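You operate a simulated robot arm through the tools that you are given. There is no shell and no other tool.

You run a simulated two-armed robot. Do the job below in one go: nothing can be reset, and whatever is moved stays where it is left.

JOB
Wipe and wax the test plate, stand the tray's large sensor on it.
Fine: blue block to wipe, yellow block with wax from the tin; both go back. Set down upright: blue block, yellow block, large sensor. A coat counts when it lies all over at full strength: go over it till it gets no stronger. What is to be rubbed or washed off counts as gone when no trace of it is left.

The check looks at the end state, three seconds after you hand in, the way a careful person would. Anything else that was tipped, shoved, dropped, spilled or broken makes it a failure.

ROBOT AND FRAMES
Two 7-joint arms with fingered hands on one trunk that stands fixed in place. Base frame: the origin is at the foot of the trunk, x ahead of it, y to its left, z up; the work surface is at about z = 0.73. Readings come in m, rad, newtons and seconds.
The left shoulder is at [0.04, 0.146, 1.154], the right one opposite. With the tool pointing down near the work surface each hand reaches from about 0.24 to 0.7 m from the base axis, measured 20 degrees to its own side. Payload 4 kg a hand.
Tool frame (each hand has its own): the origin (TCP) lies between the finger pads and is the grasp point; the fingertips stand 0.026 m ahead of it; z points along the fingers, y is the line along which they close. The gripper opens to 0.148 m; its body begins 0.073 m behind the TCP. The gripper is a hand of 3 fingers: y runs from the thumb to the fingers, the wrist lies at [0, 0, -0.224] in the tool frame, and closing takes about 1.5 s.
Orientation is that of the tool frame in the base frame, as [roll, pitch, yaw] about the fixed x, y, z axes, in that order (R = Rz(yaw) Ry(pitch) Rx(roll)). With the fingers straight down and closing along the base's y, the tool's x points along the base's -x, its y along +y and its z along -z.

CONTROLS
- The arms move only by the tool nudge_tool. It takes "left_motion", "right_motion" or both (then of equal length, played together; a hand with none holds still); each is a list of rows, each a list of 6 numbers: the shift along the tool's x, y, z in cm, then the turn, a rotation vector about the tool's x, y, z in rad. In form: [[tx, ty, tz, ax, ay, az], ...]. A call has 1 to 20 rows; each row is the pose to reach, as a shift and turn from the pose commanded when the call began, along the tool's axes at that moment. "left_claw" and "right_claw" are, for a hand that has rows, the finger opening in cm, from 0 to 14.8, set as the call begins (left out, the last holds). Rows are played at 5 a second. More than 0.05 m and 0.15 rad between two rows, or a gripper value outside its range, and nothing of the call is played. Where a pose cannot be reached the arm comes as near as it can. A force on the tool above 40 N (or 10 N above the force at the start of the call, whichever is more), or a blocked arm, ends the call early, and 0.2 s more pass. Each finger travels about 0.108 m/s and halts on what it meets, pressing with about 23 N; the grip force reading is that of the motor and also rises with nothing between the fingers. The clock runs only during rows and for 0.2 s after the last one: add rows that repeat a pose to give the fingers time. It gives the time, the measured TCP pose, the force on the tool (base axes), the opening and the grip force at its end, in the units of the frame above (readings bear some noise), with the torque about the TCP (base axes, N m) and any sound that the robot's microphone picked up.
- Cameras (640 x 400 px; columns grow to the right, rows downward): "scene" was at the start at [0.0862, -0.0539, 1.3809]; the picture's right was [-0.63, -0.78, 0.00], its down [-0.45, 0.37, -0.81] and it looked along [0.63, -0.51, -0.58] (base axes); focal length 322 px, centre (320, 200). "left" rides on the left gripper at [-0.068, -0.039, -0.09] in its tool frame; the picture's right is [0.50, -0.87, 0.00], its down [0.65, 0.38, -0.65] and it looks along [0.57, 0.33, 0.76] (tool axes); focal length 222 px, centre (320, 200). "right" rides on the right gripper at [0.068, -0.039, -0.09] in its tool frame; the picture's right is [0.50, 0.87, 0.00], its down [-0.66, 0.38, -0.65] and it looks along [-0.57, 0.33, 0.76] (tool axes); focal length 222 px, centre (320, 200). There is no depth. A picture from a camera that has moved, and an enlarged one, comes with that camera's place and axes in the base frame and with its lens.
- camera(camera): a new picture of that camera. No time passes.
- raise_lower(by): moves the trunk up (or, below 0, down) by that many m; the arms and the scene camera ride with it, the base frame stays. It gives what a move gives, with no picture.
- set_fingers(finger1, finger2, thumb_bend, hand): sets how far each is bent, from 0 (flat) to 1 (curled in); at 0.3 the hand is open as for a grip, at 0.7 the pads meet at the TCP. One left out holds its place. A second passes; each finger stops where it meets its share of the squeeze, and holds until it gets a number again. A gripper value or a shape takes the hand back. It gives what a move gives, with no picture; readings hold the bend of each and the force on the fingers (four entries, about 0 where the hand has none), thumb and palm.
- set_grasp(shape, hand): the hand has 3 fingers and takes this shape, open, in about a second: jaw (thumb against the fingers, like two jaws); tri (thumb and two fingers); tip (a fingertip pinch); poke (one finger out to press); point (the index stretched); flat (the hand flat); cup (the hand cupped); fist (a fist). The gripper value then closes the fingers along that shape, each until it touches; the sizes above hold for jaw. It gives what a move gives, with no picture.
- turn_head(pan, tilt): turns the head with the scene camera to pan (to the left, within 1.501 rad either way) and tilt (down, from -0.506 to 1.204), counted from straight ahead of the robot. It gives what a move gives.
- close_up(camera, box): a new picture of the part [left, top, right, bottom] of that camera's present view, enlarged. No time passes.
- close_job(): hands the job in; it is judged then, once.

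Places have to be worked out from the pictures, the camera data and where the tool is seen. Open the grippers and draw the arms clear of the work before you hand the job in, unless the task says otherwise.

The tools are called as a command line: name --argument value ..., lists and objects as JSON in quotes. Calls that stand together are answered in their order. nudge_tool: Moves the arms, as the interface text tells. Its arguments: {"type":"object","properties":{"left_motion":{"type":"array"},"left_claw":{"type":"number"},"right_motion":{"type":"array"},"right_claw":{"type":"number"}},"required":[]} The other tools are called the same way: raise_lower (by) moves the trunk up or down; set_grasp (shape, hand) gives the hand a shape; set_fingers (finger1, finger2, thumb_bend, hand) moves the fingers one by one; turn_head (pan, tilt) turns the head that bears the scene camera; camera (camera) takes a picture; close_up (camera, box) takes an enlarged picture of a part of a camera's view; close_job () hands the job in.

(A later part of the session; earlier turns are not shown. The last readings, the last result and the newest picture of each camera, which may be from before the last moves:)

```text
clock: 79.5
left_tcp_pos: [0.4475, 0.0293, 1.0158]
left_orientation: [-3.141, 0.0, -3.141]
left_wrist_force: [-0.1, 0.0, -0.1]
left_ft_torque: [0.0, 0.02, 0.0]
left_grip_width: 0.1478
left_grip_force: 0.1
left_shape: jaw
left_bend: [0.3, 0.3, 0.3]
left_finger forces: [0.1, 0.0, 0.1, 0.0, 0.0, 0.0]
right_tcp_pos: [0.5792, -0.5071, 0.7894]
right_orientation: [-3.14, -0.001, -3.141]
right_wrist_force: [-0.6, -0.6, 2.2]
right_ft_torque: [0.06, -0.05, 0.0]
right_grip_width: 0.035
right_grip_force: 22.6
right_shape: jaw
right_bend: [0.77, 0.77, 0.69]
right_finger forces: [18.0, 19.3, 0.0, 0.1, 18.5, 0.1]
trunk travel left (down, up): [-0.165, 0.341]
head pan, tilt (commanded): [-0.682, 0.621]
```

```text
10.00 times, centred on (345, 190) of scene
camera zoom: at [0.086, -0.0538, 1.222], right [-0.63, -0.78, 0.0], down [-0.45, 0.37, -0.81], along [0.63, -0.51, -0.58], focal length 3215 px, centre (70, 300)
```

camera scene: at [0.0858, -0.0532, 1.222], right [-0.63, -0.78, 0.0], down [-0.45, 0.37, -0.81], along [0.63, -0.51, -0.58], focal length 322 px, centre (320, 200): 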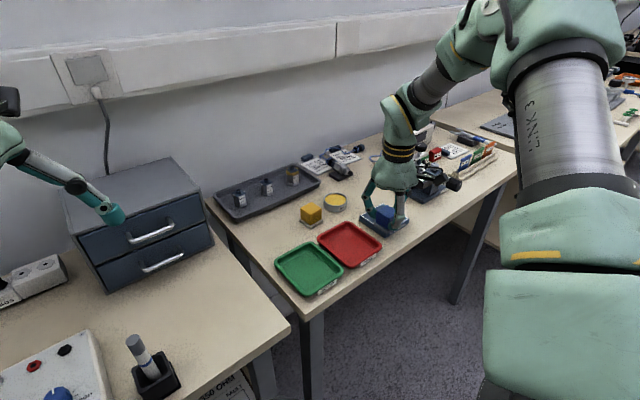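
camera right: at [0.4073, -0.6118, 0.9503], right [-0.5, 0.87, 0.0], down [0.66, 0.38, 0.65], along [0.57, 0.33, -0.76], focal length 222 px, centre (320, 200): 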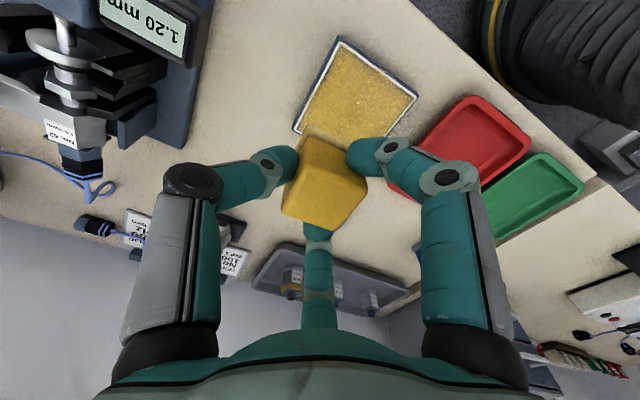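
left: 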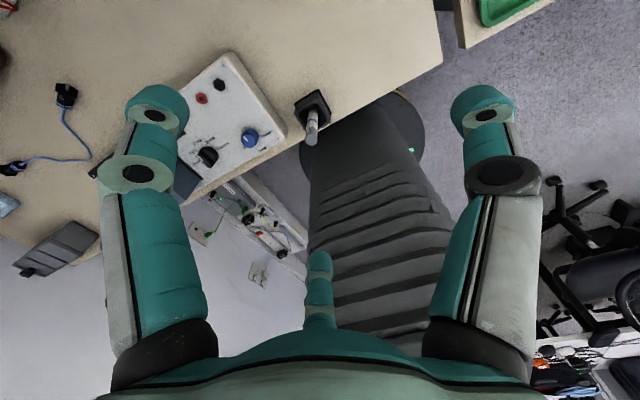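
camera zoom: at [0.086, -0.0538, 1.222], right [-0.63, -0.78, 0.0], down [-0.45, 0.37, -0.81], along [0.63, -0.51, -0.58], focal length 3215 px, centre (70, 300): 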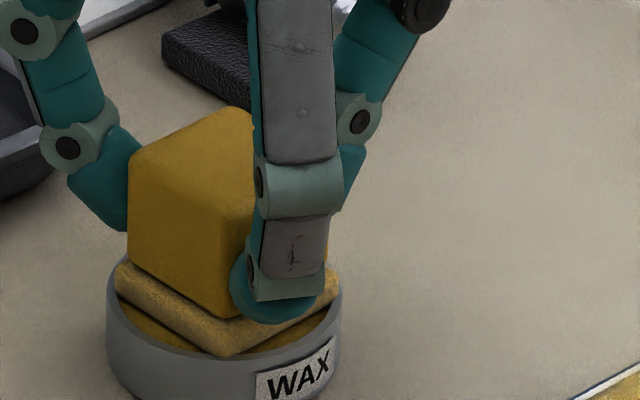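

The pad is re-charged (2.2 N contact). I lift straight up and travel back over the plate, stopping just above contact.

nudge_tool --right_motion '[[0, 0, -0.5, 0, 0, 0], [0, 0, -3, 0, 0, 0], [0, 0, -6, 0, 0, 0], [2.5, -0.9, -6, 0, 0, 0], [5, -1.8, -6, 0, 0, 0], [7.5, -2.7, -6, 0, 0, 0], [10, -3.6, -6, 0, 0, 0], [12.6, -4.41, -6, 0, 0, 0], [12.6, -4.41, -3.5, 0, 0, 0], [12.6, -4.41, -1, 0, 0, 0], [12.6, -4.41, -0.4, 0, 0, 0], [12.6, -4.41, -0.1, 0, 0, 0], [12.6, -4.41, 0, 0, 0, 0], [12.6, -4.41, 0, 0, 0, 0]]'

close_up --camera "scene" --box '[350, 170, 420, 240]'

```text
clock: 82.5
left_tcp_pos: [0.4489, 0.0296, 1.0154]
left_orientation: [-3.14, 0.0, -3.14]
left_wrist_force: [0.1, 0.2, 0.3]
left_ft_torque: [0.03, 0.04, 0.02]
left_grip_width: 0.1477
left_grip_force: 0.1
left_shape: jaw
left_bend: [0.3, 0.3, 0.3]
left_finger forces: [0.1, 0.1, 0.0, 0.0, 0.1, 0.0]
right_tcp_pos: [0.453, -0.5524, 0.7886]
right_orientation: [3.139, 0.0, -3.141]
right_wrist_force: [0.8, 0.9, -1.0]
right_ft_torque: [0.0, -0.02, 0.02]
right_grip_width: 0.0347
right_grip_force: 22.7
right_shape: jaw
right_bend: [0.77, 0.77, 0.69]
right_finger forces: [17.8, 19.3, 0.1, 0.0, 17.7, 0.1]
trunk travel left (down, up): [-0.165, 0.341]
head pan, tilt (commanded): [-0.682, 0.621]
```

```text
5.71 times, centred on (385, 205) of scene
camera zoom: at [0.0862, -0.0539, 1.2219], right [-0.63, -0.78, 0.0], down [-0.45, 0.37, -0.81], along [0.63, -0.51, -0.58], focal length 1837 px, centre (-51, 171)
```

zoom: 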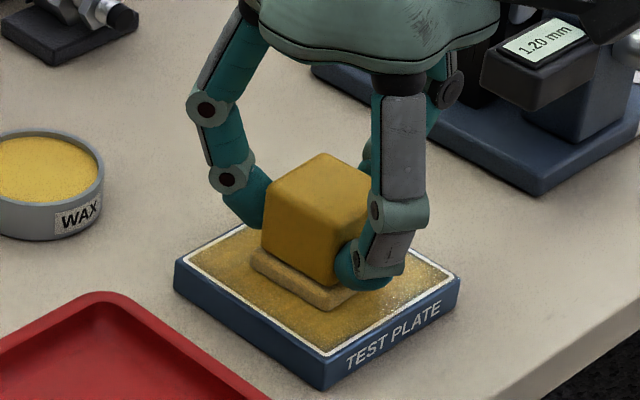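

Just at the surface. I press about 1.7 mm and run the full raster again with the freshly loaded pad.

nudge_tool --right_motion '[[0, 0, 0.1, 0, 0, 0], [0, 0, 0.2, 0, 0, 0], [-1.15, -1.15, 0.2, 0, 0, 0], [-2.3, -2.3, 0.2, 0, 0, 0], [-2.3, -0.75, 0.2, 0, 0, 0], [-2.3, 0.75, 0.2, 0, 0, 0], [-2.3, 2.3, 0.2, 0, 0, 0], [-1.15, 2.3, 0.2, 0, 0, 0], [-1.15, 0, 0.2, 0, 0, 0], [-1.15, -2.3, 0.2, 0, 0, 0], [0, -2.3, 0.2, 0, 0, 0], [0, 0, 0.2, 0, 0, 0], [0, 2.3, 0.2, 0, 0, 0], [1.15, 2.3, 0.2, 0, 0, 0], [1.15, 0, 0.2, 0, 0, 0], [1.15, -2.3, 0.2, 0, 0, 0], [2.3, -2.3, 0.2, 0, 0, 0], [2.3, -0.75, 0.2, 0, 0, 0], [2.3, 0.75, 0.2, 0, 0, 0], [2.3, 2.3, 0.2, 0, 0, 0]]'

nudge_tool --right_motion '[[-1.5, 0, 0, 0, 0, 0], [-3, 0, 0, 0, 0, 0], [-4.6, 0, 0, 0, 0, 0], [-4.6, -1.15, 0, 0, 0, 0], [-2.3, -1.15, 0, 0, 0, 0], [0, -1.15, 0, 0, 0, 0], [0, -2.3, 0, 0, 0, 0], [-2.3, -2.3, 0, 0, 0, 0], [-4.6, -2.3, 0, 0, 0, 0], [-4.6, -3.45, 0, 0, 0, 0], [-2.3, -3.45, 0, 0, 0, 0], [0, -3.45, 0, 0, 0, 0], [0, -4.6, 0, 0, 0, 0], [-1.5, -4.6, 0, 0, 0, 0], [-3, -4.6, 0, 0, 0, 0], [-4.6, -4.6, 0, 0, 0, 0], [-4.6, -4.6, -1, 0, 0, 0], [-4.6, -4.6, -4, 0, 0, 0], [-4.6, -4.6, -7, 0, 0, 0], [-4.6, -4.6, -7, 0, 0, 0]]'

close_up --camera "scene" --box '[366, 200, 408, 240]'

close_up --camera "right" --box '[290, 30, 420, 140]'

```text
clock: 86.7
left_tcp_pos: [0.4469, 0.0312, 1.0165]
left_orientation: [3.141, 0.0, -3.14]
left_wrist_force: [0.0, -0.1, 0.5]
left_ft_torque: [-0.01, -0.01, 0.01]
left_grip_width: 0.1478
left_grip_force: 0.0
left_shape: jaw
left_bend: [0.3, 0.3, 0.3]
left_finger forces: [0.0, 0.1, 0.0, 0.1, 0.1, 0.1]
right_tcp_pos: [0.4293, -0.529, 0.7878]
right_orientation: [-3.141, 0.002, -3.14]
right_wrist_force: [-1.7, -1.7, 8.3]
right_ft_torque: [-0.01, -0.02, -0.01]
right_grip_width: 0.0351
right_grip_force: 23.0
right_shape: jaw
right_bend: [0.77, 0.77, 0.71]
right_finger forces: [19.0, 20.1, 0.0, 0.0, 20.6, 0.1]
trunk travel left (down, up): [-0.165, 0.341]
head pan, tilt (commanded): [-0.682, 0.621]
```

```text
clock: 90.9
left_tcp_pos: [0.4484, 0.0299, 1.0159]
left_orientation: [-3.14, 0.0, -3.14]
left_wrist_force: [-0.5, -0.1, 0.3]
left_ft_torque: [-0.01, 0.0, -0.03]
left_grip_width: 0.1479
left_grip_force: 0.1
left_shape: jaw
left_bend: [0.3, 0.3, 0.3]
left_finger forces: [0.0, 0.0, 0.0, 0.1, 0.0, 0.0]
right_tcp_pos: [0.4757, -0.5753, 0.8564]
right_orientation: [-3.141, -0.002, -3.139]
right_wrist_force: [-1.0, -0.4, -0.8]
right_ft_torque: [0.02, -0.01, 0.0]
right_grip_width: 0.0349
right_grip_force: 22.9
right_shape: jaw
right_bend: [0.77, 0.77, 0.71]
right_finger forces: [19.1, 20.3, 0.1, 0.0, 18.4, 0.0]
trunk travel left (down, up): [-0.165, 0.341]
head pan, tilt (commanded): [-0.682, 0.621]
```

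```text
10.00 times, centred on (387, 220) of scene
camera zoom: at [0.0864, -0.0541, 1.2219], right [-0.63, -0.78, 0.0], down [-0.45, 0.37, -0.81], along [0.63, -0.51, -0.58], focal length 3215 px, centre (-350, 0)
```

zoom: 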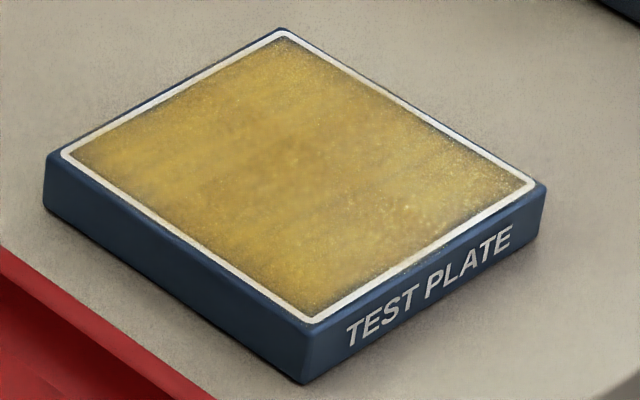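

```text
3.64 times, centred on (355, 85) of right
camera zoom: at [0.4092, -0.6143, 0.9469], right [-0.5, 0.87, 0.0], down [0.66, 0.38, 0.65], along [0.57, 0.33, -0.76], focal length 808 px, centre (193, 618)
```

zoom: 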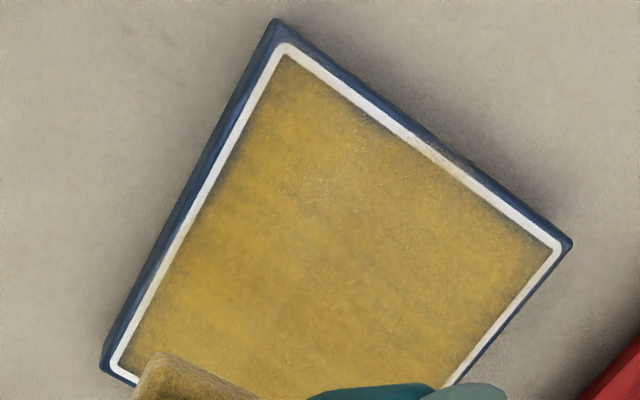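

The picture is identical to the one before the second coating, so the wax is at full strength and saturated; the plate hasn't moved. Before returning the yellow block I check how it sits in the hand.

close_up --camera "right" --box '[270, 90, 370, 240]'

close_up --camera "scene" --box '[360, 140, 420, 200]'

```text
2.67 times, centred on (320, 165) of right
camera zoom: at [0.4092, -0.6143, 0.9469], right [-0.5, 0.87, 0.0], down [0.66, 0.38, 0.65], along [0.57, 0.33, -0.76], focal length 592 px, centre (320, 293)
```

zoom: 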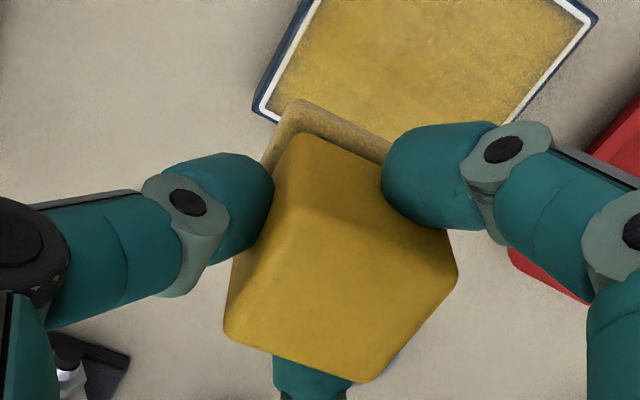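

```text
6.67 times, centred on (390, 170) of scene
camera zoom: at [0.0864, -0.0541, 1.2219], right [-0.63, -0.78, 0.0], down [-0.45, 0.37, -0.81], along [0.63, -0.51, -0.58], focal length 2144 px, centre (-147, 400)
```

zoom: 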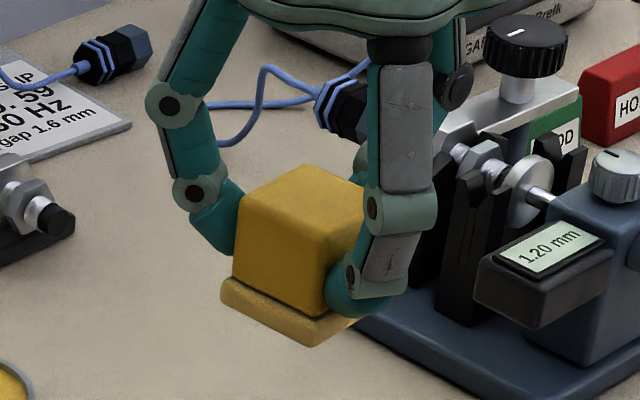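

The block has crept about 3 mm toward +y in the hand, so I compensate for it. I carry it to above its original place.

nudge_tool --right_motion '[[-1.7, 3.1, 0, 0, 0, 0], [-3.4, 6.2, 0, 0, 0, 0], [-5.1, 9.3, 0, 0, 0, 0], [-6.8, 12.4, 0, 0, 0, 0], [-8.73, 15.73, 0, 0, 0, 0], [-8.73, 15.73, 3, 0, 0, 0], [-8.73, 15.73, 6, 0, 0, 0], [-8.73, 15.73, 6, 0, 0, 0]]'

close_up --camera "scene" --box '[255, 170, 355, 240]'

camera --camera "right"

```text
clock: 92.7
left_tcp_pos: [0.4485, 0.0307, 1.0153]
left_orientation: [-3.14, 0.0, -3.14]
left_wrist_force: [0.7, -0.2, -0.2]
left_ft_torque: [0.0, 0.0, -0.01]
left_grip_width: 0.1479
left_grip_force: 0.1
left_shape: jaw
left_bend: [0.3, 0.3, 0.3]
left_finger forces: [0.1, 0.0, 0.1, 0.0, 0.1, 0.1]
right_tcp_pos: [0.5637, -0.4161, 0.7969]
right_orientation: [3.14, -0.001, 3.14]
right_wrist_force: [0.4, -0.6, -0.3]
right_ft_torque: [-0.01, -0.01, 0.03]
right_grip_width: 0.0348
right_grip_force: 22.6
right_shape: jaw
right_bend: [0.77, 0.77, 0.71]
right_finger forces: [18.7, 19.9, 0.0, 0.0, 17.6, 0.0]
trunk travel left (down, up): [-0.165, 0.341]
head pan, tilt (commanded): [-0.682, 0.621]
```

```text
5.71 times, centred on (305, 205) of scene
camera zoom: at [0.0859, -0.0538, 1.222], right [-0.63, -0.78, 0.0], down [-0.45, 0.37, -0.81], along [0.63, -0.51, -0.58], focal length 1837 px, centre (406, 171)
```

zoom: 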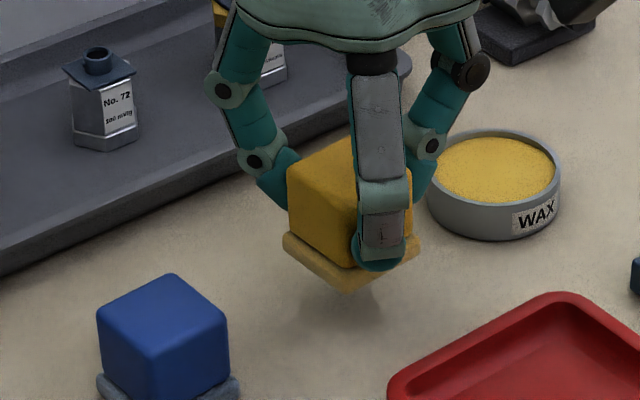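

```text
taken
camera right: at [0.496, -0.4556, 0.8881], right [-0.5, 0.87, 0.0], down [0.66, 0.38, 0.65], along [0.57, 0.33, -0.76], focal length 222 px, centre (320, 200)
```

right: 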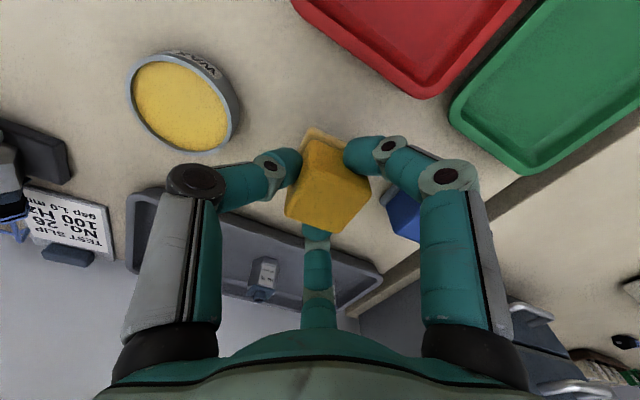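

Pad position matches the original footprint. I lower it, slowly at the end.

nudge_tool --right_motion '[[0, 0, 1, 0, 0, 0], [0, 0, 1.7, 0, 0, 0], [0, 0, 2.0, 0, 0, 0], [0, 0, 2.2, 0, 0, 0], [0, 0, 2.2, 0, 0, 0]]'

nudge_tool --right_motion '[[0, 0, 0.05, 0, 0, 0], [0, 0, 0.1, 0, 0, 0], [0, 0, 0.15, 0, 0, 0], [0, 0, 0.15, 0, 0, 0]]'

close_up --camera "scene" --box '[285, 190, 335, 235]'

```text
clock: 93.9
left_tcp_pos: [0.4481, 0.0304, 1.0155]
left_orientation: [3.141, 0.001, -3.139]
left_wrist_force: [-0.8, -0.3, -0.4]
left_ft_torque: [0.01, 0.0, 0.0]
left_grip_width: 0.1478
left_grip_force: 0.0
left_shape: jaw
left_bend: [0.3, 0.3, 0.3]
left_finger forces: [0.0, 0.0, 0.0, 0.1, 0.1, 0.1]
right_tcp_pos: [0.5637, -0.4181, 0.775]
right_orientation: [3.14, 0.001, -3.141]
right_wrist_force: [-0.3, -0.8, 0.3]
right_ft_torque: [0.03, 0.03, 0.02]
right_grip_width: 0.0353
right_grip_force: 23.3
right_shape: jaw
right_bend: [0.77, 0.77, 0.71]
right_finger forces: [18.5, 20.0, 0.1, 0.1, 17.5, 0.0]
trunk travel left (down, up): [-0.165, 0.341]
head pan, tilt (commanded): [-0.682, 0.621]
```

```text
clock: 94.9
left_tcp_pos: [0.4481, 0.0305, 1.0156]
left_orientation: [3.141, 0.0, -3.141]
left_wrist_force: [0.3, -0.3, 1.1]
left_ft_torque: [0.04, -0.01, 0.01]
left_grip_width: 0.148
left_grip_force: 0.0
left_shape: jaw
left_bend: [0.3, 0.3, 0.3]
left_finger forces: [0.0, 0.0, 0.0, 0.0, 0.0, 0.0]
right_tcp_pos: [0.5619, -0.4177, 0.7728]
right_orientation: [-3.141, 0.001, 3.142]
right_wrist_force: [0.2, 0.3, 0.0]
right_ft_torque: [0.0, -0.01, -0.02]
right_grip_width: 0.0349
right_grip_force: 22.8
right_shape: jaw
right_bend: [0.77, 0.77, 0.71]
right_finger forces: [18.6, 19.9, 0.1, 0.1, 17.5, 0.1]
trunk travel left (down, up): [-0.165, 0.341]
head pan, tilt (commanded): [-0.682, 0.621]
```

```text
8.89 times, centred on (310, 212) of scene
camera zoom: at [0.0863, -0.0539, 1.2219], right [-0.63, -0.78, 0.0], down [-0.45, 0.37, -0.81], along [0.63, -0.51, -0.58], focal length 2858 px, centre (409, 89)
```

zoom: 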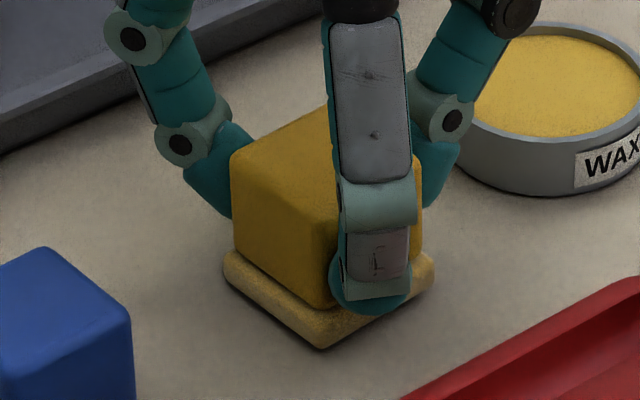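

Close to the table; I keep easing down until a contact force shows.

nudge_tool --right_motion '[[0, 0, 0.05, 0, 0, 0], [0, 0, 0.1, 0, 0, 0], [0, 0, 0.1, 0, 0, 0]]'

nudge_tool --right_motion '[[0, 0, 0.05, 0, 0, 0], [0, 0, 0.1, 0, 0, 0], [0, 0, 0.1, 0, 0, 0]]'

close_up --camera "scene" --box '[285, 190, 335, 235]'

```text
clock: 95.7
left_tcp_pos: [0.4465, 0.0297, 1.0156]
left_orientation: [3.142, -0.001, -3.141]
left_wrist_force: [0.3, 0.0, 0.4]
left_ft_torque: [0.0, 0.0, 0.01]
left_grip_width: 0.1479
left_grip_force: 0.1
left_shape: jaw
left_bend: [0.3, 0.3, 0.3]
left_finger forces: [0.0, 0.0, 0.0, 0.0, 0.1, 0.1]
right_tcp_pos: [0.5632, -0.418, 0.7736]
right_orientation: [3.14, 0.001, 3.141]
right_wrist_force: [-0.2, -0.5, -0.8]
right_ft_torque: [0.02, -0.01, 0.01]
right_grip_width: 0.0347
right_grip_force: 22.6
right_shape: jaw
right_bend: [0.77, 0.77, 0.71]
right_finger forces: [18.6, 19.9, 0.0, 0.0, 17.6, 0.0]
trunk travel left (down, up): [-0.165, 0.341]
head pan, tilt (commanded): [-0.682, 0.621]
```

```text
clock: 96.5
left_tcp_pos: [0.4476, 0.0302, 1.0161]
left_orientation: [3.141, 0.0, -3.141]
left_wrist_force: [-0.6, 0.5, 0.2]
left_ft_torque: [0.06, 0.01, 0.03]
left_grip_width: 0.148
left_grip_force: 0.1
left_shape: jaw
left_bend: [0.3, 0.3, 0.3]
left_finger forces: [0.0, 0.0, 0.0, 0.0, 0.0, 0.0]
right_tcp_pos: [0.5633, -0.4169, 0.7707]
right_orientation: [-3.14, 0.001, 3.141]
right_wrist_force: [-0.1, -0.8, -0.5]
right_ft_torque: [0.01, 0.03, 0.02]
right_grip_width: 0.0351
right_grip_force: 22.7
right_shape: jaw
right_bend: [0.77, 0.77, 0.71]
right_finger forces: [18.6, 19.9, 0.0, 0.1, 17.4, 0.1]
trunk travel left (down, up): [-0.165, 0.341]
head pan, tilt (commanded): [-0.682, 0.621]
```

```text
8.89 times, centred on (310, 212) of scene
camera zoom: at [0.0863, -0.0539, 1.2219], right [-0.63, -0.78, 0.0], down [-0.45, 0.37, -0.81], along [0.63, -0.51, -0.58], focal length 2858 px, centre (409, 89)
```

zoom: 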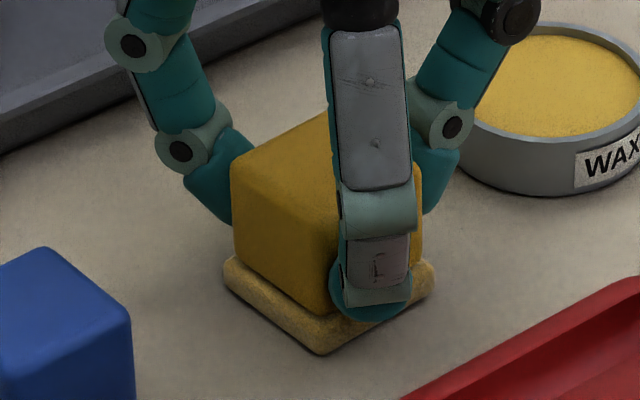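

Still no reaction; another 1 mm.

nudge_tool --right_motion '[[0, 0, 0.05, 0, 0, 0], [0, 0, 0.1, 0, 0, 0], [0, 0, 0.1, 0, 0, 0]]'

nudge_tool --right_motion '[[0, 0, 0.05, 0, 0, 0], [0, 0, 0.1, 0, 0, 0], [0, 0, 0.1, 0, 0, 0]]'

```text
clock: 97.3
left_tcp_pos: [0.4479, 0.0303, 1.0173]
left_orientation: [3.141, 0.001, -3.141]
left_wrist_force: [0.4, 0.3, -0.2]
left_ft_torque: [0.01, -0.03, 0.04]
left_grip_width: 0.148
left_grip_force: 0.1
left_shape: jaw
left_bend: [0.3, 0.3, 0.3]
left_finger forces: [0.0, 0.0, 0.0, 0.1, 0.0, 0.0]
right_tcp_pos: [0.5632, -0.4175, 0.7702]
right_orientation: [-3.14, 0.001, -3.141]
right_wrist_force: [0.2, -1.6, 1.8]
right_ft_torque: [0.05, -0.05, -0.01]
right_grip_width: 0.035
right_grip_force: 22.9
right_shape: jaw
right_bend: [0.77, 0.77, 0.71]
right_finger forces: [18.6, 20.1, 0.1, 0.1, 17.8, 0.1]
trunk travel left (down, up): [-0.165, 0.341]
head pan, tilt (commanded): [-0.682, 0.621]
```

```text
clock: 98.1
left_tcp_pos: [0.447, 0.0316, 1.0163]
left_orientation: [3.142, 0.0, -3.14]
left_wrist_force: [0.2, -0.2, 0.5]
left_ft_torque: [-0.01, -0.01, 0.01]
left_grip_width: 0.1479
left_grip_force: 0.0
left_shape: jaw
left_bend: [0.3, 0.3, 0.3]
left_finger forces: [0.0, 0.0, 0.1, 0.1, 0.0, 0.1]
right_tcp_pos: [0.5633, -0.4179, 0.7701]
right_orientation: [3.142, 0.001, -3.141]
right_wrist_force: [-0.7, -0.6, 7.1]
right_ft_torque: [0.08, -0.01, 0.01]
right_grip_width: 0.0347
right_grip_force: 22.7
right_shape: jaw
right_bend: [0.77, 0.77, 0.71]
right_finger forces: [18.9, 20.1, 0.0, 0.0, 18.2, 0.0]
trunk travel left (down, up): [-0.165, 0.341]
head pan, tilt (commanded): [-0.682, 0.621]
```

Firm contact at 7 N. I ease back slightly and then open the hand to 6 cm.

nudge_tool --right_motion '[[0, 0, -0.08, 0, 0, 0], [0, 0, -0.08, 0, 0, 0]]'

nudge_tool --right_motion '[[0, 0, 0, 0, 0, 0], [0, 0, 0, 0, 0, 0], [0, 0, 0, 0, 0, 0], [0, 0, 0, 0, 0, 0]]' --right_claw 6

close_up --camera "scene" --box '[255, 170, 355, 250]'

camera --camera "right"

```text
clock: 98.7
left_tcp_pos: [0.4481, 0.0303, 1.0153]
left_orientation: [-3.14, -0.001, -3.139]
left_wrist_force: [-0.7, 0.5, 0.7]
left_ft_torque: [0.01, -0.01, 0.04]
left_grip_width: 0.1476
left_grip_force: 0.0
left_shape: jaw
left_bend: [0.3, 0.3, 0.3]
left_finger forces: [0.0, 0.1, 0.0, 0.0, 0.1, 0.1]
right_tcp_pos: [0.5634, -0.417, 0.7708]
right_orientation: [-3.14, -0.002, -3.141]
right_wrist_force: [0.4, -0.8, 5.1]
right_ft_torque: [0.07, -0.06, -0.02]
right_grip_width: 0.0349
right_grip_force: 22.8
right_shape: jaw
right_bend: [0.77, 0.77, 0.71]
right_finger forces: [18.5, 20.3, 0.0, 0.1, 18.1, 0.0]
trunk travel left (down, up): [-0.165, 0.341]
head pan, tilt (commanded): [-0.682, 0.621]
```

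```text
clock: 99.7
left_tcp_pos: [0.4483, 0.0304, 1.0159]
left_orientation: [3.142, 0.0, 3.141]
left_wrist_force: [-0.7, -0.4, 0.8]
left_ft_torque: [0.0, 0.0, 0.0]
left_grip_width: 0.1478
left_grip_force: 0.0
left_shape: jaw
left_bend: [0.3, 0.3, 0.3]
left_finger forces: [0.0, 0.1, 0.0, 0.0, 0.0, 0.0]
right_tcp_pos: [0.5635, -0.4177, 0.7702]
right_orientation: [-3.141, 0.0, -3.141]
right_wrist_force: [0.2, 0.2, -0.4]
right_ft_torque: [0.05, 0.0, -0.01]
right_grip_width: 0.0593
right_grip_force: 0.1
right_shape: jaw
right_bend: [0.77, 0.77, 0.7]
right_finger forces: [0.0, 0.0, 0.0, 0.0, 0.0, 0.0]
trunk travel left (down, up): [-0.165, 0.341]
head pan, tilt (commanded): [-0.682, 0.621]
```

```text
5.00 times, centred on (305, 210) of scene
camera zoom: at [0.0863, -0.0539, 1.2219], right [-0.63, -0.78, 0.0], down [-0.45, 0.37, -0.81], along [0.63, -0.51, -0.58], focal length 1608 px, centre (395, 150)
```

zoom: 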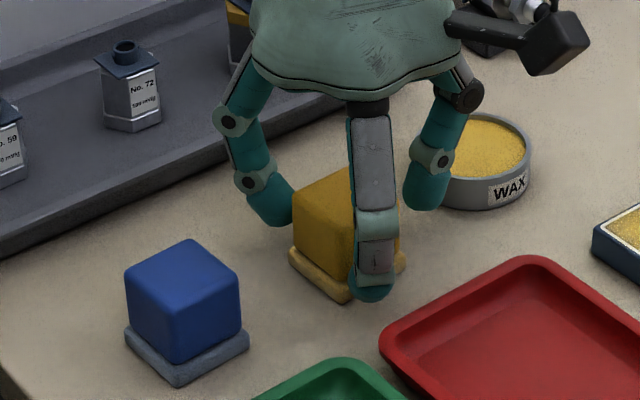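

```text
taken
camera right: at [0.496, -0.4567, 0.8612], right [-0.5, 0.87, 0.0], down [0.66, 0.38, 0.65], along [0.57, 0.33, -0.76], focal length 222 px, centre (320, 200)
```

right: 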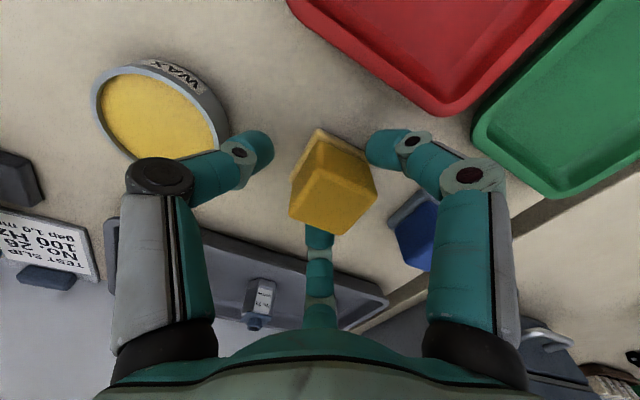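

Released. I rise straight up clear of the block and check both blocks and the tin.

nudge_tool --right_motion '[[0, 0, -1.5, 0, 0, 0], [0, 0, -4, 0, 0, 0], [0, 0, -8, 0, 0, 0], [0, 0, -12, 0, 0, 0], [4, 0, -14, 0, 0, 0], [8, 0, -14, 0, 0, 0], [8, 0, -14, 0, 0, 0]]'

close_up --camera "scene" --box '[245, 160, 365, 250]'

camera --camera "right"

camera --camera "scene"

```text
clock: 101.3
left_tcp_pos: [0.449, 0.0297, 1.0155]
left_orientation: [3.141, -0.003, -3.14]
left_wrist_force: [1.0, 0.5, 0.3]
left_ft_torque: [0.02, 0.0, 0.0]
left_grip_width: 0.1479
left_grip_force: 0.0
left_shape: jaw
left_bend: [0.3, 0.3, 0.3]
left_finger forces: [0.1, 0.1, 0.0, 0.1, 0.1, 0.1]
right_tcp_pos: [0.484, -0.4173, 0.9104]
right_orientation: [3.141, -0.001, -3.141]
right_wrist_force: [0.1, -0.4, 0.3]
right_ft_torque: [0.04, 0.01, -0.02]
right_grip_width: 0.0601
right_grip_force: 0.0
right_shape: jaw
right_bend: [0.77, 0.77, 0.7]
right_finger forces: [0.1, 0.0, 0.0, 0.1, 0.0, 0.1]
trunk travel left (down, up): [-0.165, 0.341]
head pan, tilt (commanded): [-0.682, 0.621]
```

```text
4.44 times, centred on (305, 205) of scene
camera zoom: at [0.0871, -0.0538, 1.2218], right [-0.63, -0.78, 0.0], down [-0.45, 0.37, -0.81], along [0.63, -0.51, -0.58], focal length 1429 px, centre (387, 178)
```

zoom: 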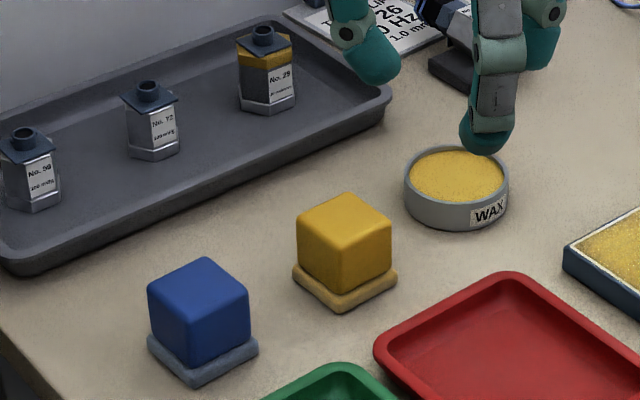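

```text
taken
camera right: at [0.4162, -0.4575, 1.0015], right [-0.5, 0.87, 0.0], down [0.66, 0.38, 0.65], along [0.57, 0.33, -0.76], focal length 222 px, centre (320, 200)
```

right: 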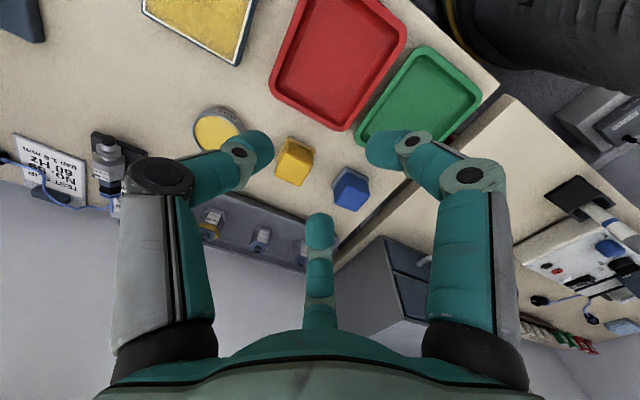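

```text
taken
camera scene: at [0.0871, -0.0538, 1.2218], right [-0.63, -0.78, 0.0], down [-0.45, 0.37, -0.81], along [0.63, -0.51, -0.58], focal length 322 px, centre (320, 200)
```

scene: 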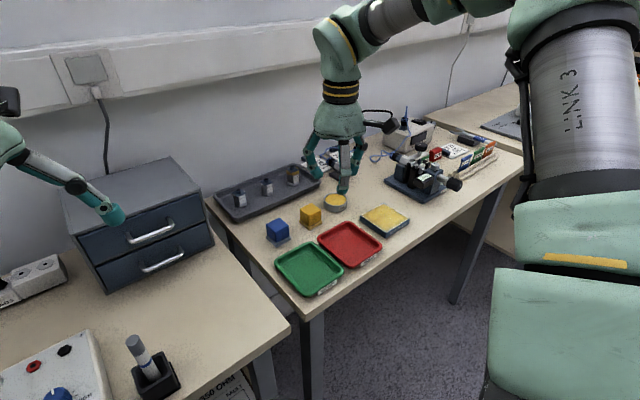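

Both blocks stand upright in place and the tin is unmoved. Now the large sensor: I zoom in to measure its position, size and facing.

close_up --camera "scene" --box '[270, 155, 325, 195]'

close_up --camera "scene" --box '[205, 120, 405, 230]'

close_up --camera "right" --box '[180, 180, 320, 280]'

```text
10.00 times, centred on (298, 175) of scene
camera zoom: at [0.0871, -0.0538, 1.2218], right [-0.63, -0.78, 0.0], down [-0.45, 0.37, -0.81], along [0.63, -0.51, -0.58], focal length 3215 px, centre (545, 450)
```

zoom: 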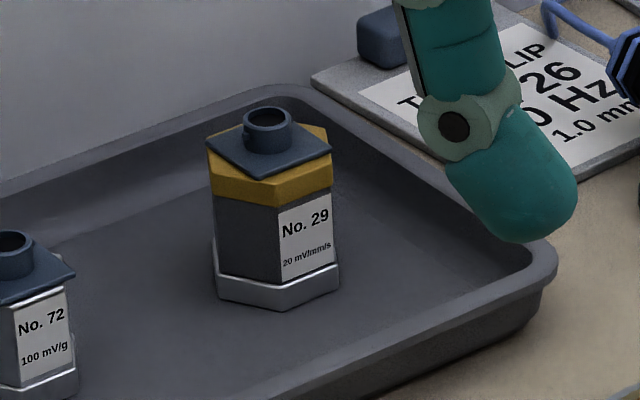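

```text
3.20 times, centred on (305, 175) of scene
camera zoom: at [0.0871, -0.0538, 1.2218], right [-0.63, -0.78, 0.0], down [-0.45, 0.37, -0.81], along [0.63, -0.51, -0.58], focal length 1029 px, centre (368, 280)
```

zoom: 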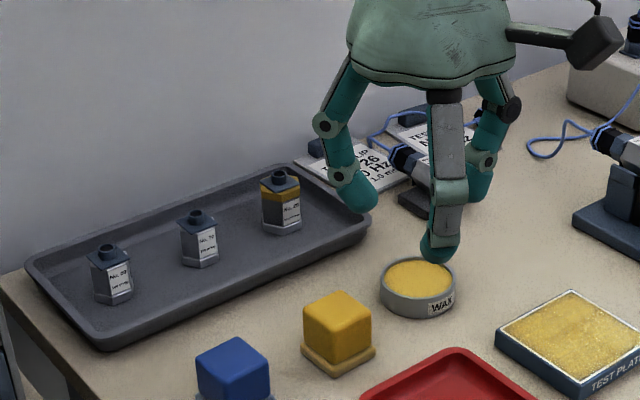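

```text
4.00 times, centred on (250, 230) of right
camera zoom: at [0.4162, -0.4575, 1.0015], right [-0.5, 0.87, 0.0], down [0.66, 0.38, 0.65], along [0.57, 0.33, -0.76], focal length 888 px, centre (600, 80)
```

zoom: 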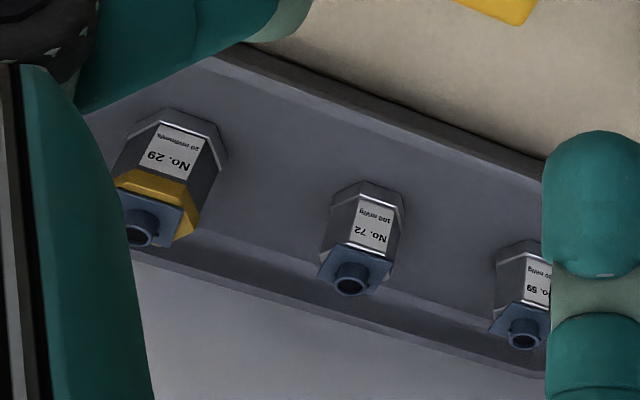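

Sensor No. 29 sits at about (0.731, −0.479): hex body ≈3.3 cm across flats, flat faces toward ±x, z 0.734–0.775 plus connector to 0.787. I test the arm's reach outward with the tool pointing down at a safe height.

nudge_tool --right_motion '[[-4, -0.8, 0, 0, 0, 0], [-8, -1.6, 0, 0, 0, 0], [-12, -2.4, 0, 0, 0, 0], [-15, -3.2, 0, 0, 0, 0], [-17.5, -4, 0, 0, 0, 0], [-17.5, -4, 0, 0, 0, 0]]'

camera --camera "scene"

camera --camera "right"

```text
clock: 102.7
left_tcp_pos: [0.4494, 0.0296, 1.0157]
left_orientation: [3.14, 0.0, 3.141]
left_wrist_force: [-0.5, 0.2, 0.5]
left_ft_torque: [-0.04, 0.0, 0.0]
left_grip_width: 0.1477
left_grip_force: 0.0
left_shape: jaw
left_bend: [0.3, 0.3, 0.3]
left_finger forces: [0.0, 0.1, 0.0, 0.0, 0.1, 0.1]
right_tcp_pos: [0.6135, -0.4485, 0.9073]
right_orientation: [3.139, 0.001, 3.14]
right_wrist_force: [0.1, 0.4, -0.3]
right_ft_torque: [0.01, 0.0, 0.0]
right_grip_width: 0.0601
right_grip_force: 0.1
right_shape: jaw
right_bend: [0.77, 0.77, 0.7]
right_finger forces: [0.0, 0.0, 0.0, 0.0, 0.0, 0.0]
right hand out of reach, approached as far as the arm can: row 4, 5, 6
trunk travel left (down, up): [-0.165, 0.341]
head pan, tilt (commanded): [-0.682, 0.621]
```

```text
taken
camera scene: at [0.0866, -0.054, 1.2219], right [-0.63, -0.78, 0.0], down [-0.45, 0.37, -0.81], along [0.63, -0.51, -0.58], focal length 322 px, centre (320, 200)
```

scene: 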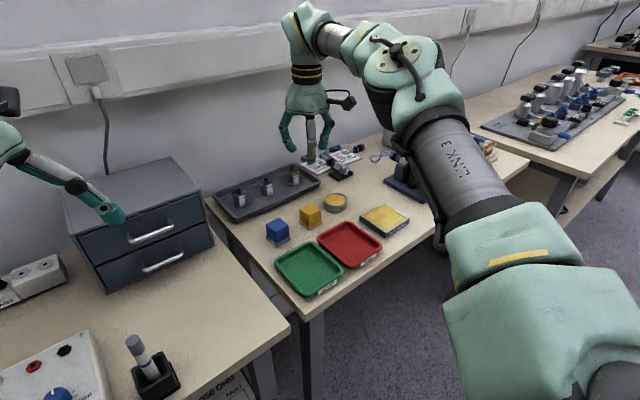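

```text
taken
camera right: at [0.5464, -0.4868, 0.9985], right [-0.5, 0.87, 0.0], down [0.65, 0.38, 0.65], along [0.57, 0.33, -0.76], focal length 222 px, centre (320, 200)
```

right: 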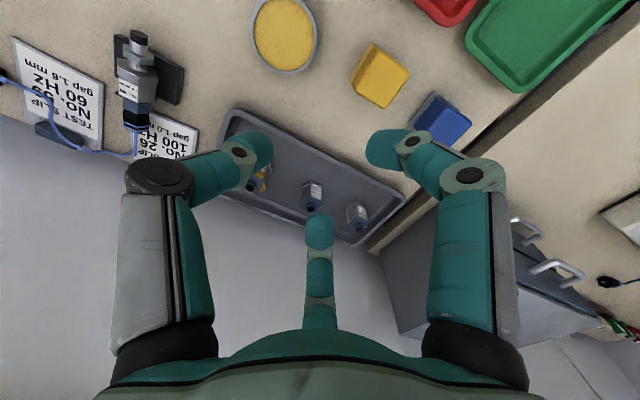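

The arm's straight-down reach ends near 0.66 m from the shoulder, so the sensor needs the tool tilted forward by about 30°. I first back off to a clearly reachable pose and read it.

nudge_tool --right_motion '[[3, 0, 0, 0, 0, 0], [6, 0, 0, 0, 0, 0], [8, 0, 0, 0, 0, 0], [8, 0, 0, 0, 0, 0]]'

close_up --camera "right" --box '[180, 100, 420, 260]'

```text
clock: 103.7
left_tcp_pos: [0.4487, 0.0303, 1.0157]
left_orientation: [3.14, -0.001, -3.14]
left_wrist_force: [-0.1, -0.5, 0.2]
left_ft_torque: [0.0, 0.0, -0.04]
left_grip_width: 0.1477
left_grip_force: 0.2
left_shape: jaw
left_bend: [0.3, 0.3, 0.3]
left_finger forces: [0.1, 0.0, 0.1, 0.0, 0.0, 0.0]
right_tcp_pos: [0.5345, -0.4456, 0.9075]
right_orientation: [3.14, 0.0, -3.141]
right_wrist_force: [0.0, 0.6, -0.4]
right_ft_torque: [0.03, 0.01, 0.03]
right_grip_width: 0.0599
right_grip_force: 0.1
right_shape: jaw
right_bend: [0.77, 0.77, 0.7]
right_finger forces: [0.1, 0.1, 0.0, 0.0, 0.0, 0.0]
trunk travel left (down, up): [-0.165, 0.341]
head pan, tilt (commanded): [-0.682, 0.621]
```

```text
2.50 times, centred on (300, 180) of right
camera zoom: at [0.4672, -0.4858, 0.9986], right [-0.5, 0.87, 0.0], down [0.66, 0.38, 0.65], along [0.57, 0.33, -0.76], focal length 555 px, centre (370, 250)
```

zoom: 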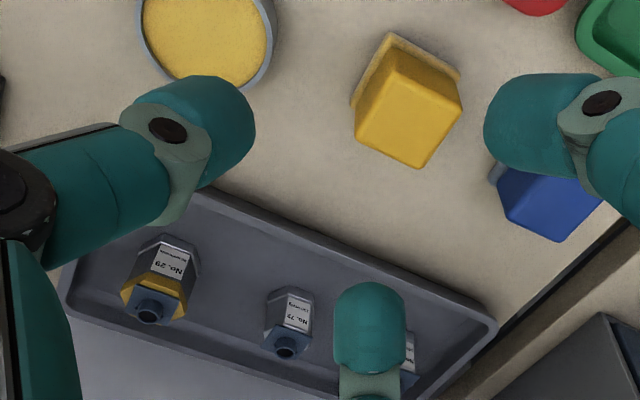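

The commanded pose follows the reached one, so I'm at about (0.534, −0.447, 0.907). I zoom on the sensor in both cameras to triangulate its position precisely.

close_up --camera "right" --box '[210, 185, 270, 235]'

close_up --camera "scene" --box '[275, 155, 315, 195]'

```text
8.00 times, centred on (240, 210) of right
camera zoom: at [0.4672, -0.4858, 0.9986], right [-0.5, 0.87, 0.0], down [0.66, 0.38, 0.65], along [0.57, 0.33, -0.76], focal length 1777 px, centre (960, 120)
```

zoom: 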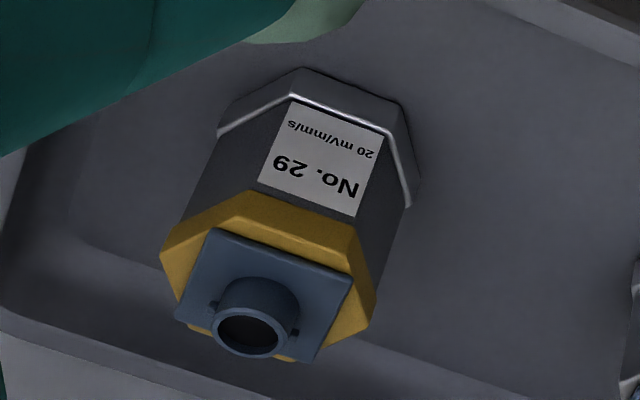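

```text
10.00 times, centred on (295, 175) of scene
camera zoom: at [0.0866, -0.0539, 1.2219], right [-0.63, -0.78, 0.0], down [-0.45, 0.37, -0.81], along [0.63, -0.51, -0.58], focal length 3215 px, centre (570, 450)
```

zoom: 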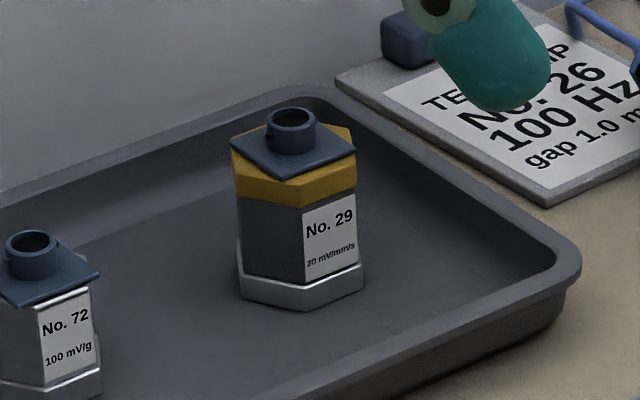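

Triangulated sensor centre: (0.7325, −0.478), faces exactly toward ±x. I now yaw the tool −30° and tilt it 30° forward while moving to a hover pose 12 cm back along the approach axis.

nudge_tool --right_motion '[[-2.02, 0.03, 0.47, 0.0196, -0.0731, 0.0731], [-4.04, 0.06, 0.95, 0.0391, -0.1461, 0.1461], [-6.06, 0.09, 1.42, 0.0587, -0.2192, 0.2192], [-8.07, 0.11, 1.9, 0.0783, -0.2923, 0.2923], [-10.1, 0.14, 2.37, 0.0979, -0.3654, 0.3654], [-12.1, 0.17, 2.85, 0.1174, -0.4384, 0.4384], [-14.13, 0.2, 3.32, 0.137, -0.5115, 0.5115], [-14.13, 0.2, 3.32, 0.137, -0.5115, 0.5115], [-14.13, 0.2, 3.32, 0.137, -0.5115, 0.5115]]'

camera --camera "scene"

camera --camera "right"

```text
clock: 105.7
left_tcp_pos: [0.4491, 0.031, 1.0168]
left_orientation: [-3.14, 0.0, -3.14]
left_wrist_force: [1.1, -0.2, -0.3]
left_ft_torque: [0.03, -0.01, -0.02]
left_grip_width: 0.1481
left_grip_force: 0.1
left_shape: jaw
left_bend: [0.3, 0.3, 0.3]
left_finger forces: [0.0, 0.0, 0.0, 0.1, 0.0, 0.1]
right_tcp_pos: [0.6757, -0.4466, 0.8756]
right_orientation: [-3.142, 0.524, 2.62]
right_wrist_force: [-0.6, -0.2, 0.1]
right_ft_torque: [0.01, -0.01, -0.02]
right_grip_width: 0.0598
right_grip_force: 0.1
right_shape: jaw
right_bend: [0.77, 0.77, 0.7]
right_finger forces: [0.0, 0.0, 0.0, 0.0, 0.1, 0.0]
trunk travel left (down, up): [-0.165, 0.341]
head pan, tilt (commanded): [-0.682, 0.621]
```

```text
taken
camera scene: at [0.0864, -0.0538, 1.2219], right [-0.63, -0.78, 0.0], down [-0.45, 0.37, -0.81], along [0.63, -0.51, -0.58], focal length 322 px, centre (320, 200)
```

scene: 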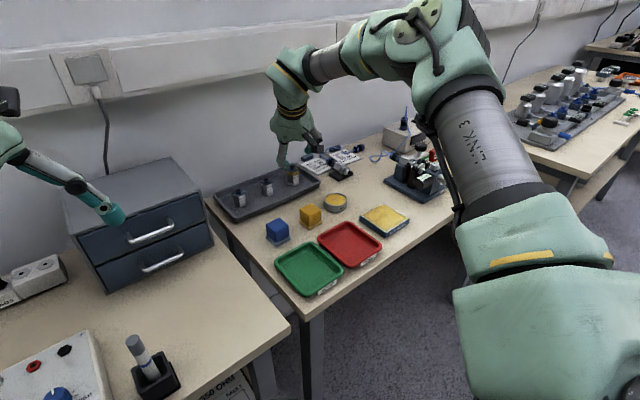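

```text
taken
camera right: at [0.5678, -0.4277, 0.9204], right [0.06, 0.97, -0.25], down [0.4, 0.21, 0.89], along [0.92, -0.15, -0.37], focal length 222 px, centre (320, 200)
```

right: 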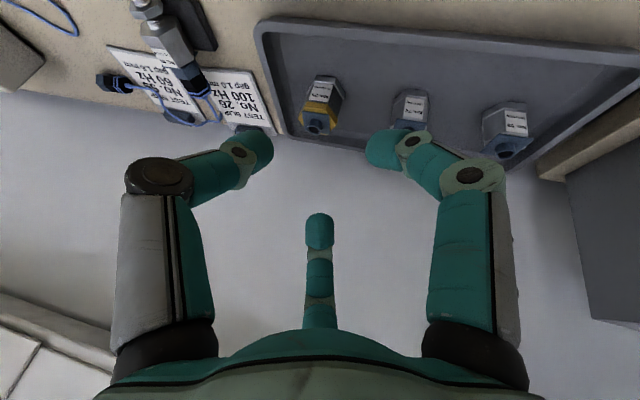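

The pose was reached cleanly: tilt 30°, TCP (0.676, −0.447, 0.876). I zoom in on the sensor with the hand camera, now looking nearly along the approach.

close_up --camera "right" --box '[270, 60, 370, 150]'

close_up --camera "scene" --box '[240, 60, 360, 210]'

```text
4.44 times, centred on (320, 105) of right
camera zoom: at [0.5678, -0.4277, 0.9204], right [0.06, 0.97, -0.25], down [0.4, 0.21, 0.89], along [0.92, -0.15, -0.37], focal length 987 px, centre (320, 622)
```

zoom: 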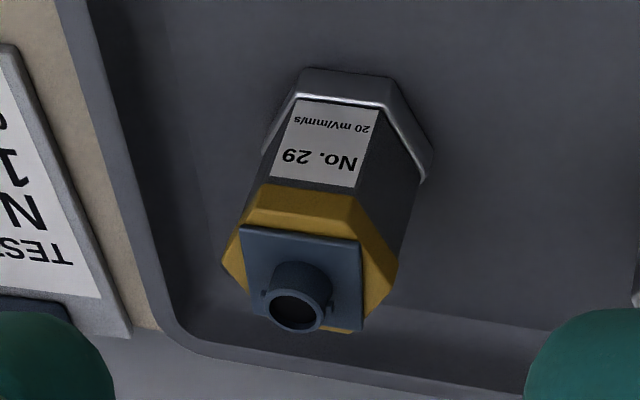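

```text
2.67 times, centred on (300, 135) of scene
camera zoom: at [0.0864, -0.0538, 1.2219], right [-0.63, -0.78, 0.0], down [-0.45, 0.37, -0.81], along [0.63, -0.51, -0.58], focal length 857 px, centre (373, 373)
```

zoom: 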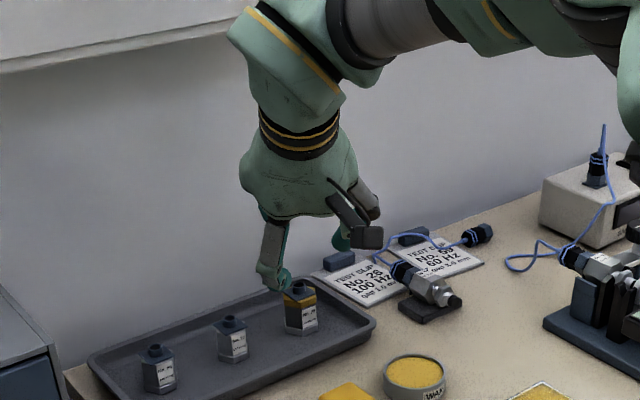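

Sensor centre re-measured at (0.733, −0.4775). I set the opening to 5.2 cm and advance 7.5 cm along the tilted approach axis, then re-check alignment.

nudge_tool --right_motion '[[0, 0.1, 0, 0, 0, 0], [0, 0.2, 2, 0, 0, 0], [0, 0.2, 4, 0, 0, 0], [0, 0.2, 6, 0, 0, 0], [0, 0.2, 7.5, 0, 0, 0], [0, 0.2, 7.5, 0, 0, 0]]' --right_claw 5.2

camera --camera "right"

close_up --camera "scene" --box '[260, 110, 350, 210]'

```text
clock: 107.1
left_tcp_pos: [0.449, 0.0306, 1.0162]
left_orientation: [-3.141, 0.0, -3.14]
left_wrist_force: [0.1, -0.8, -0.8]
left_ft_torque: [0.01, -0.01, 0.01]
left_grip_width: 0.1481
left_grip_force: 0.0
left_shape: jaw
left_bend: [0.3, 0.3, 0.3]
left_finger forces: [0.1, 0.0, 0.0, 0.1, 0.0, 0.0]
right_tcp_pos: [0.7001, -0.4623, 0.8129]
right_orientation: [3.14, 0.525, 2.618]
right_wrist_force: [-0.2, 0.5, -0.1]
right_ft_torque: [-0.01, 0.0, 0.02]
right_grip_width: 0.0526
right_grip_force: 0.1
right_shape: jaw
right_bend: [0.77, 0.77, 0.7]
right_finger forces: [0.0, 0.1, 0.0, 0.0, 0.0, 0.0]
right hand out of reach, approached as far as the arm can: row 5, 6
trunk travel left (down, up): [-0.165, 0.341]
head pan, tilt (commanded): [-0.682, 0.621]
```

```text
taken
camera right: at [0.591, -0.4444, 0.8583], right [0.06, 0.97, -0.25], down [0.4, 0.21, 0.89], along [0.92, -0.15, -0.37], focal length 222 px, centre (320, 200)
```

right: 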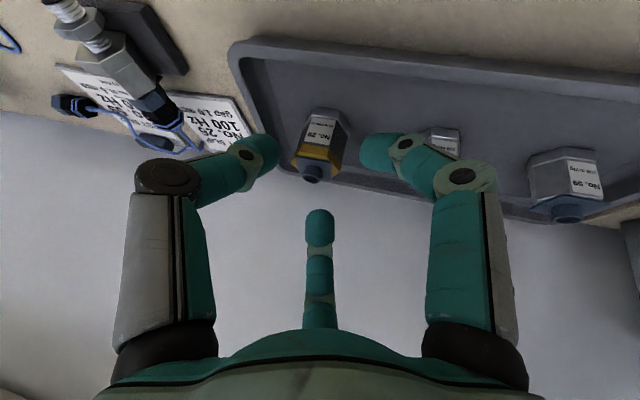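

```text
4.00 times, centred on (305, 160) of scene
camera zoom: at [0.0863, -0.0538, 1.2219], right [-0.63, -0.78, 0.0], down [-0.45, 0.37, -0.81], along [0.63, -0.51, -0.58], focal length 1286 px, centre (380, 360)
```

zoom: 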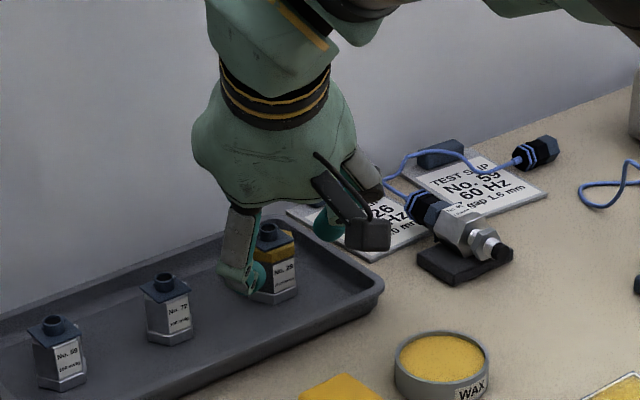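

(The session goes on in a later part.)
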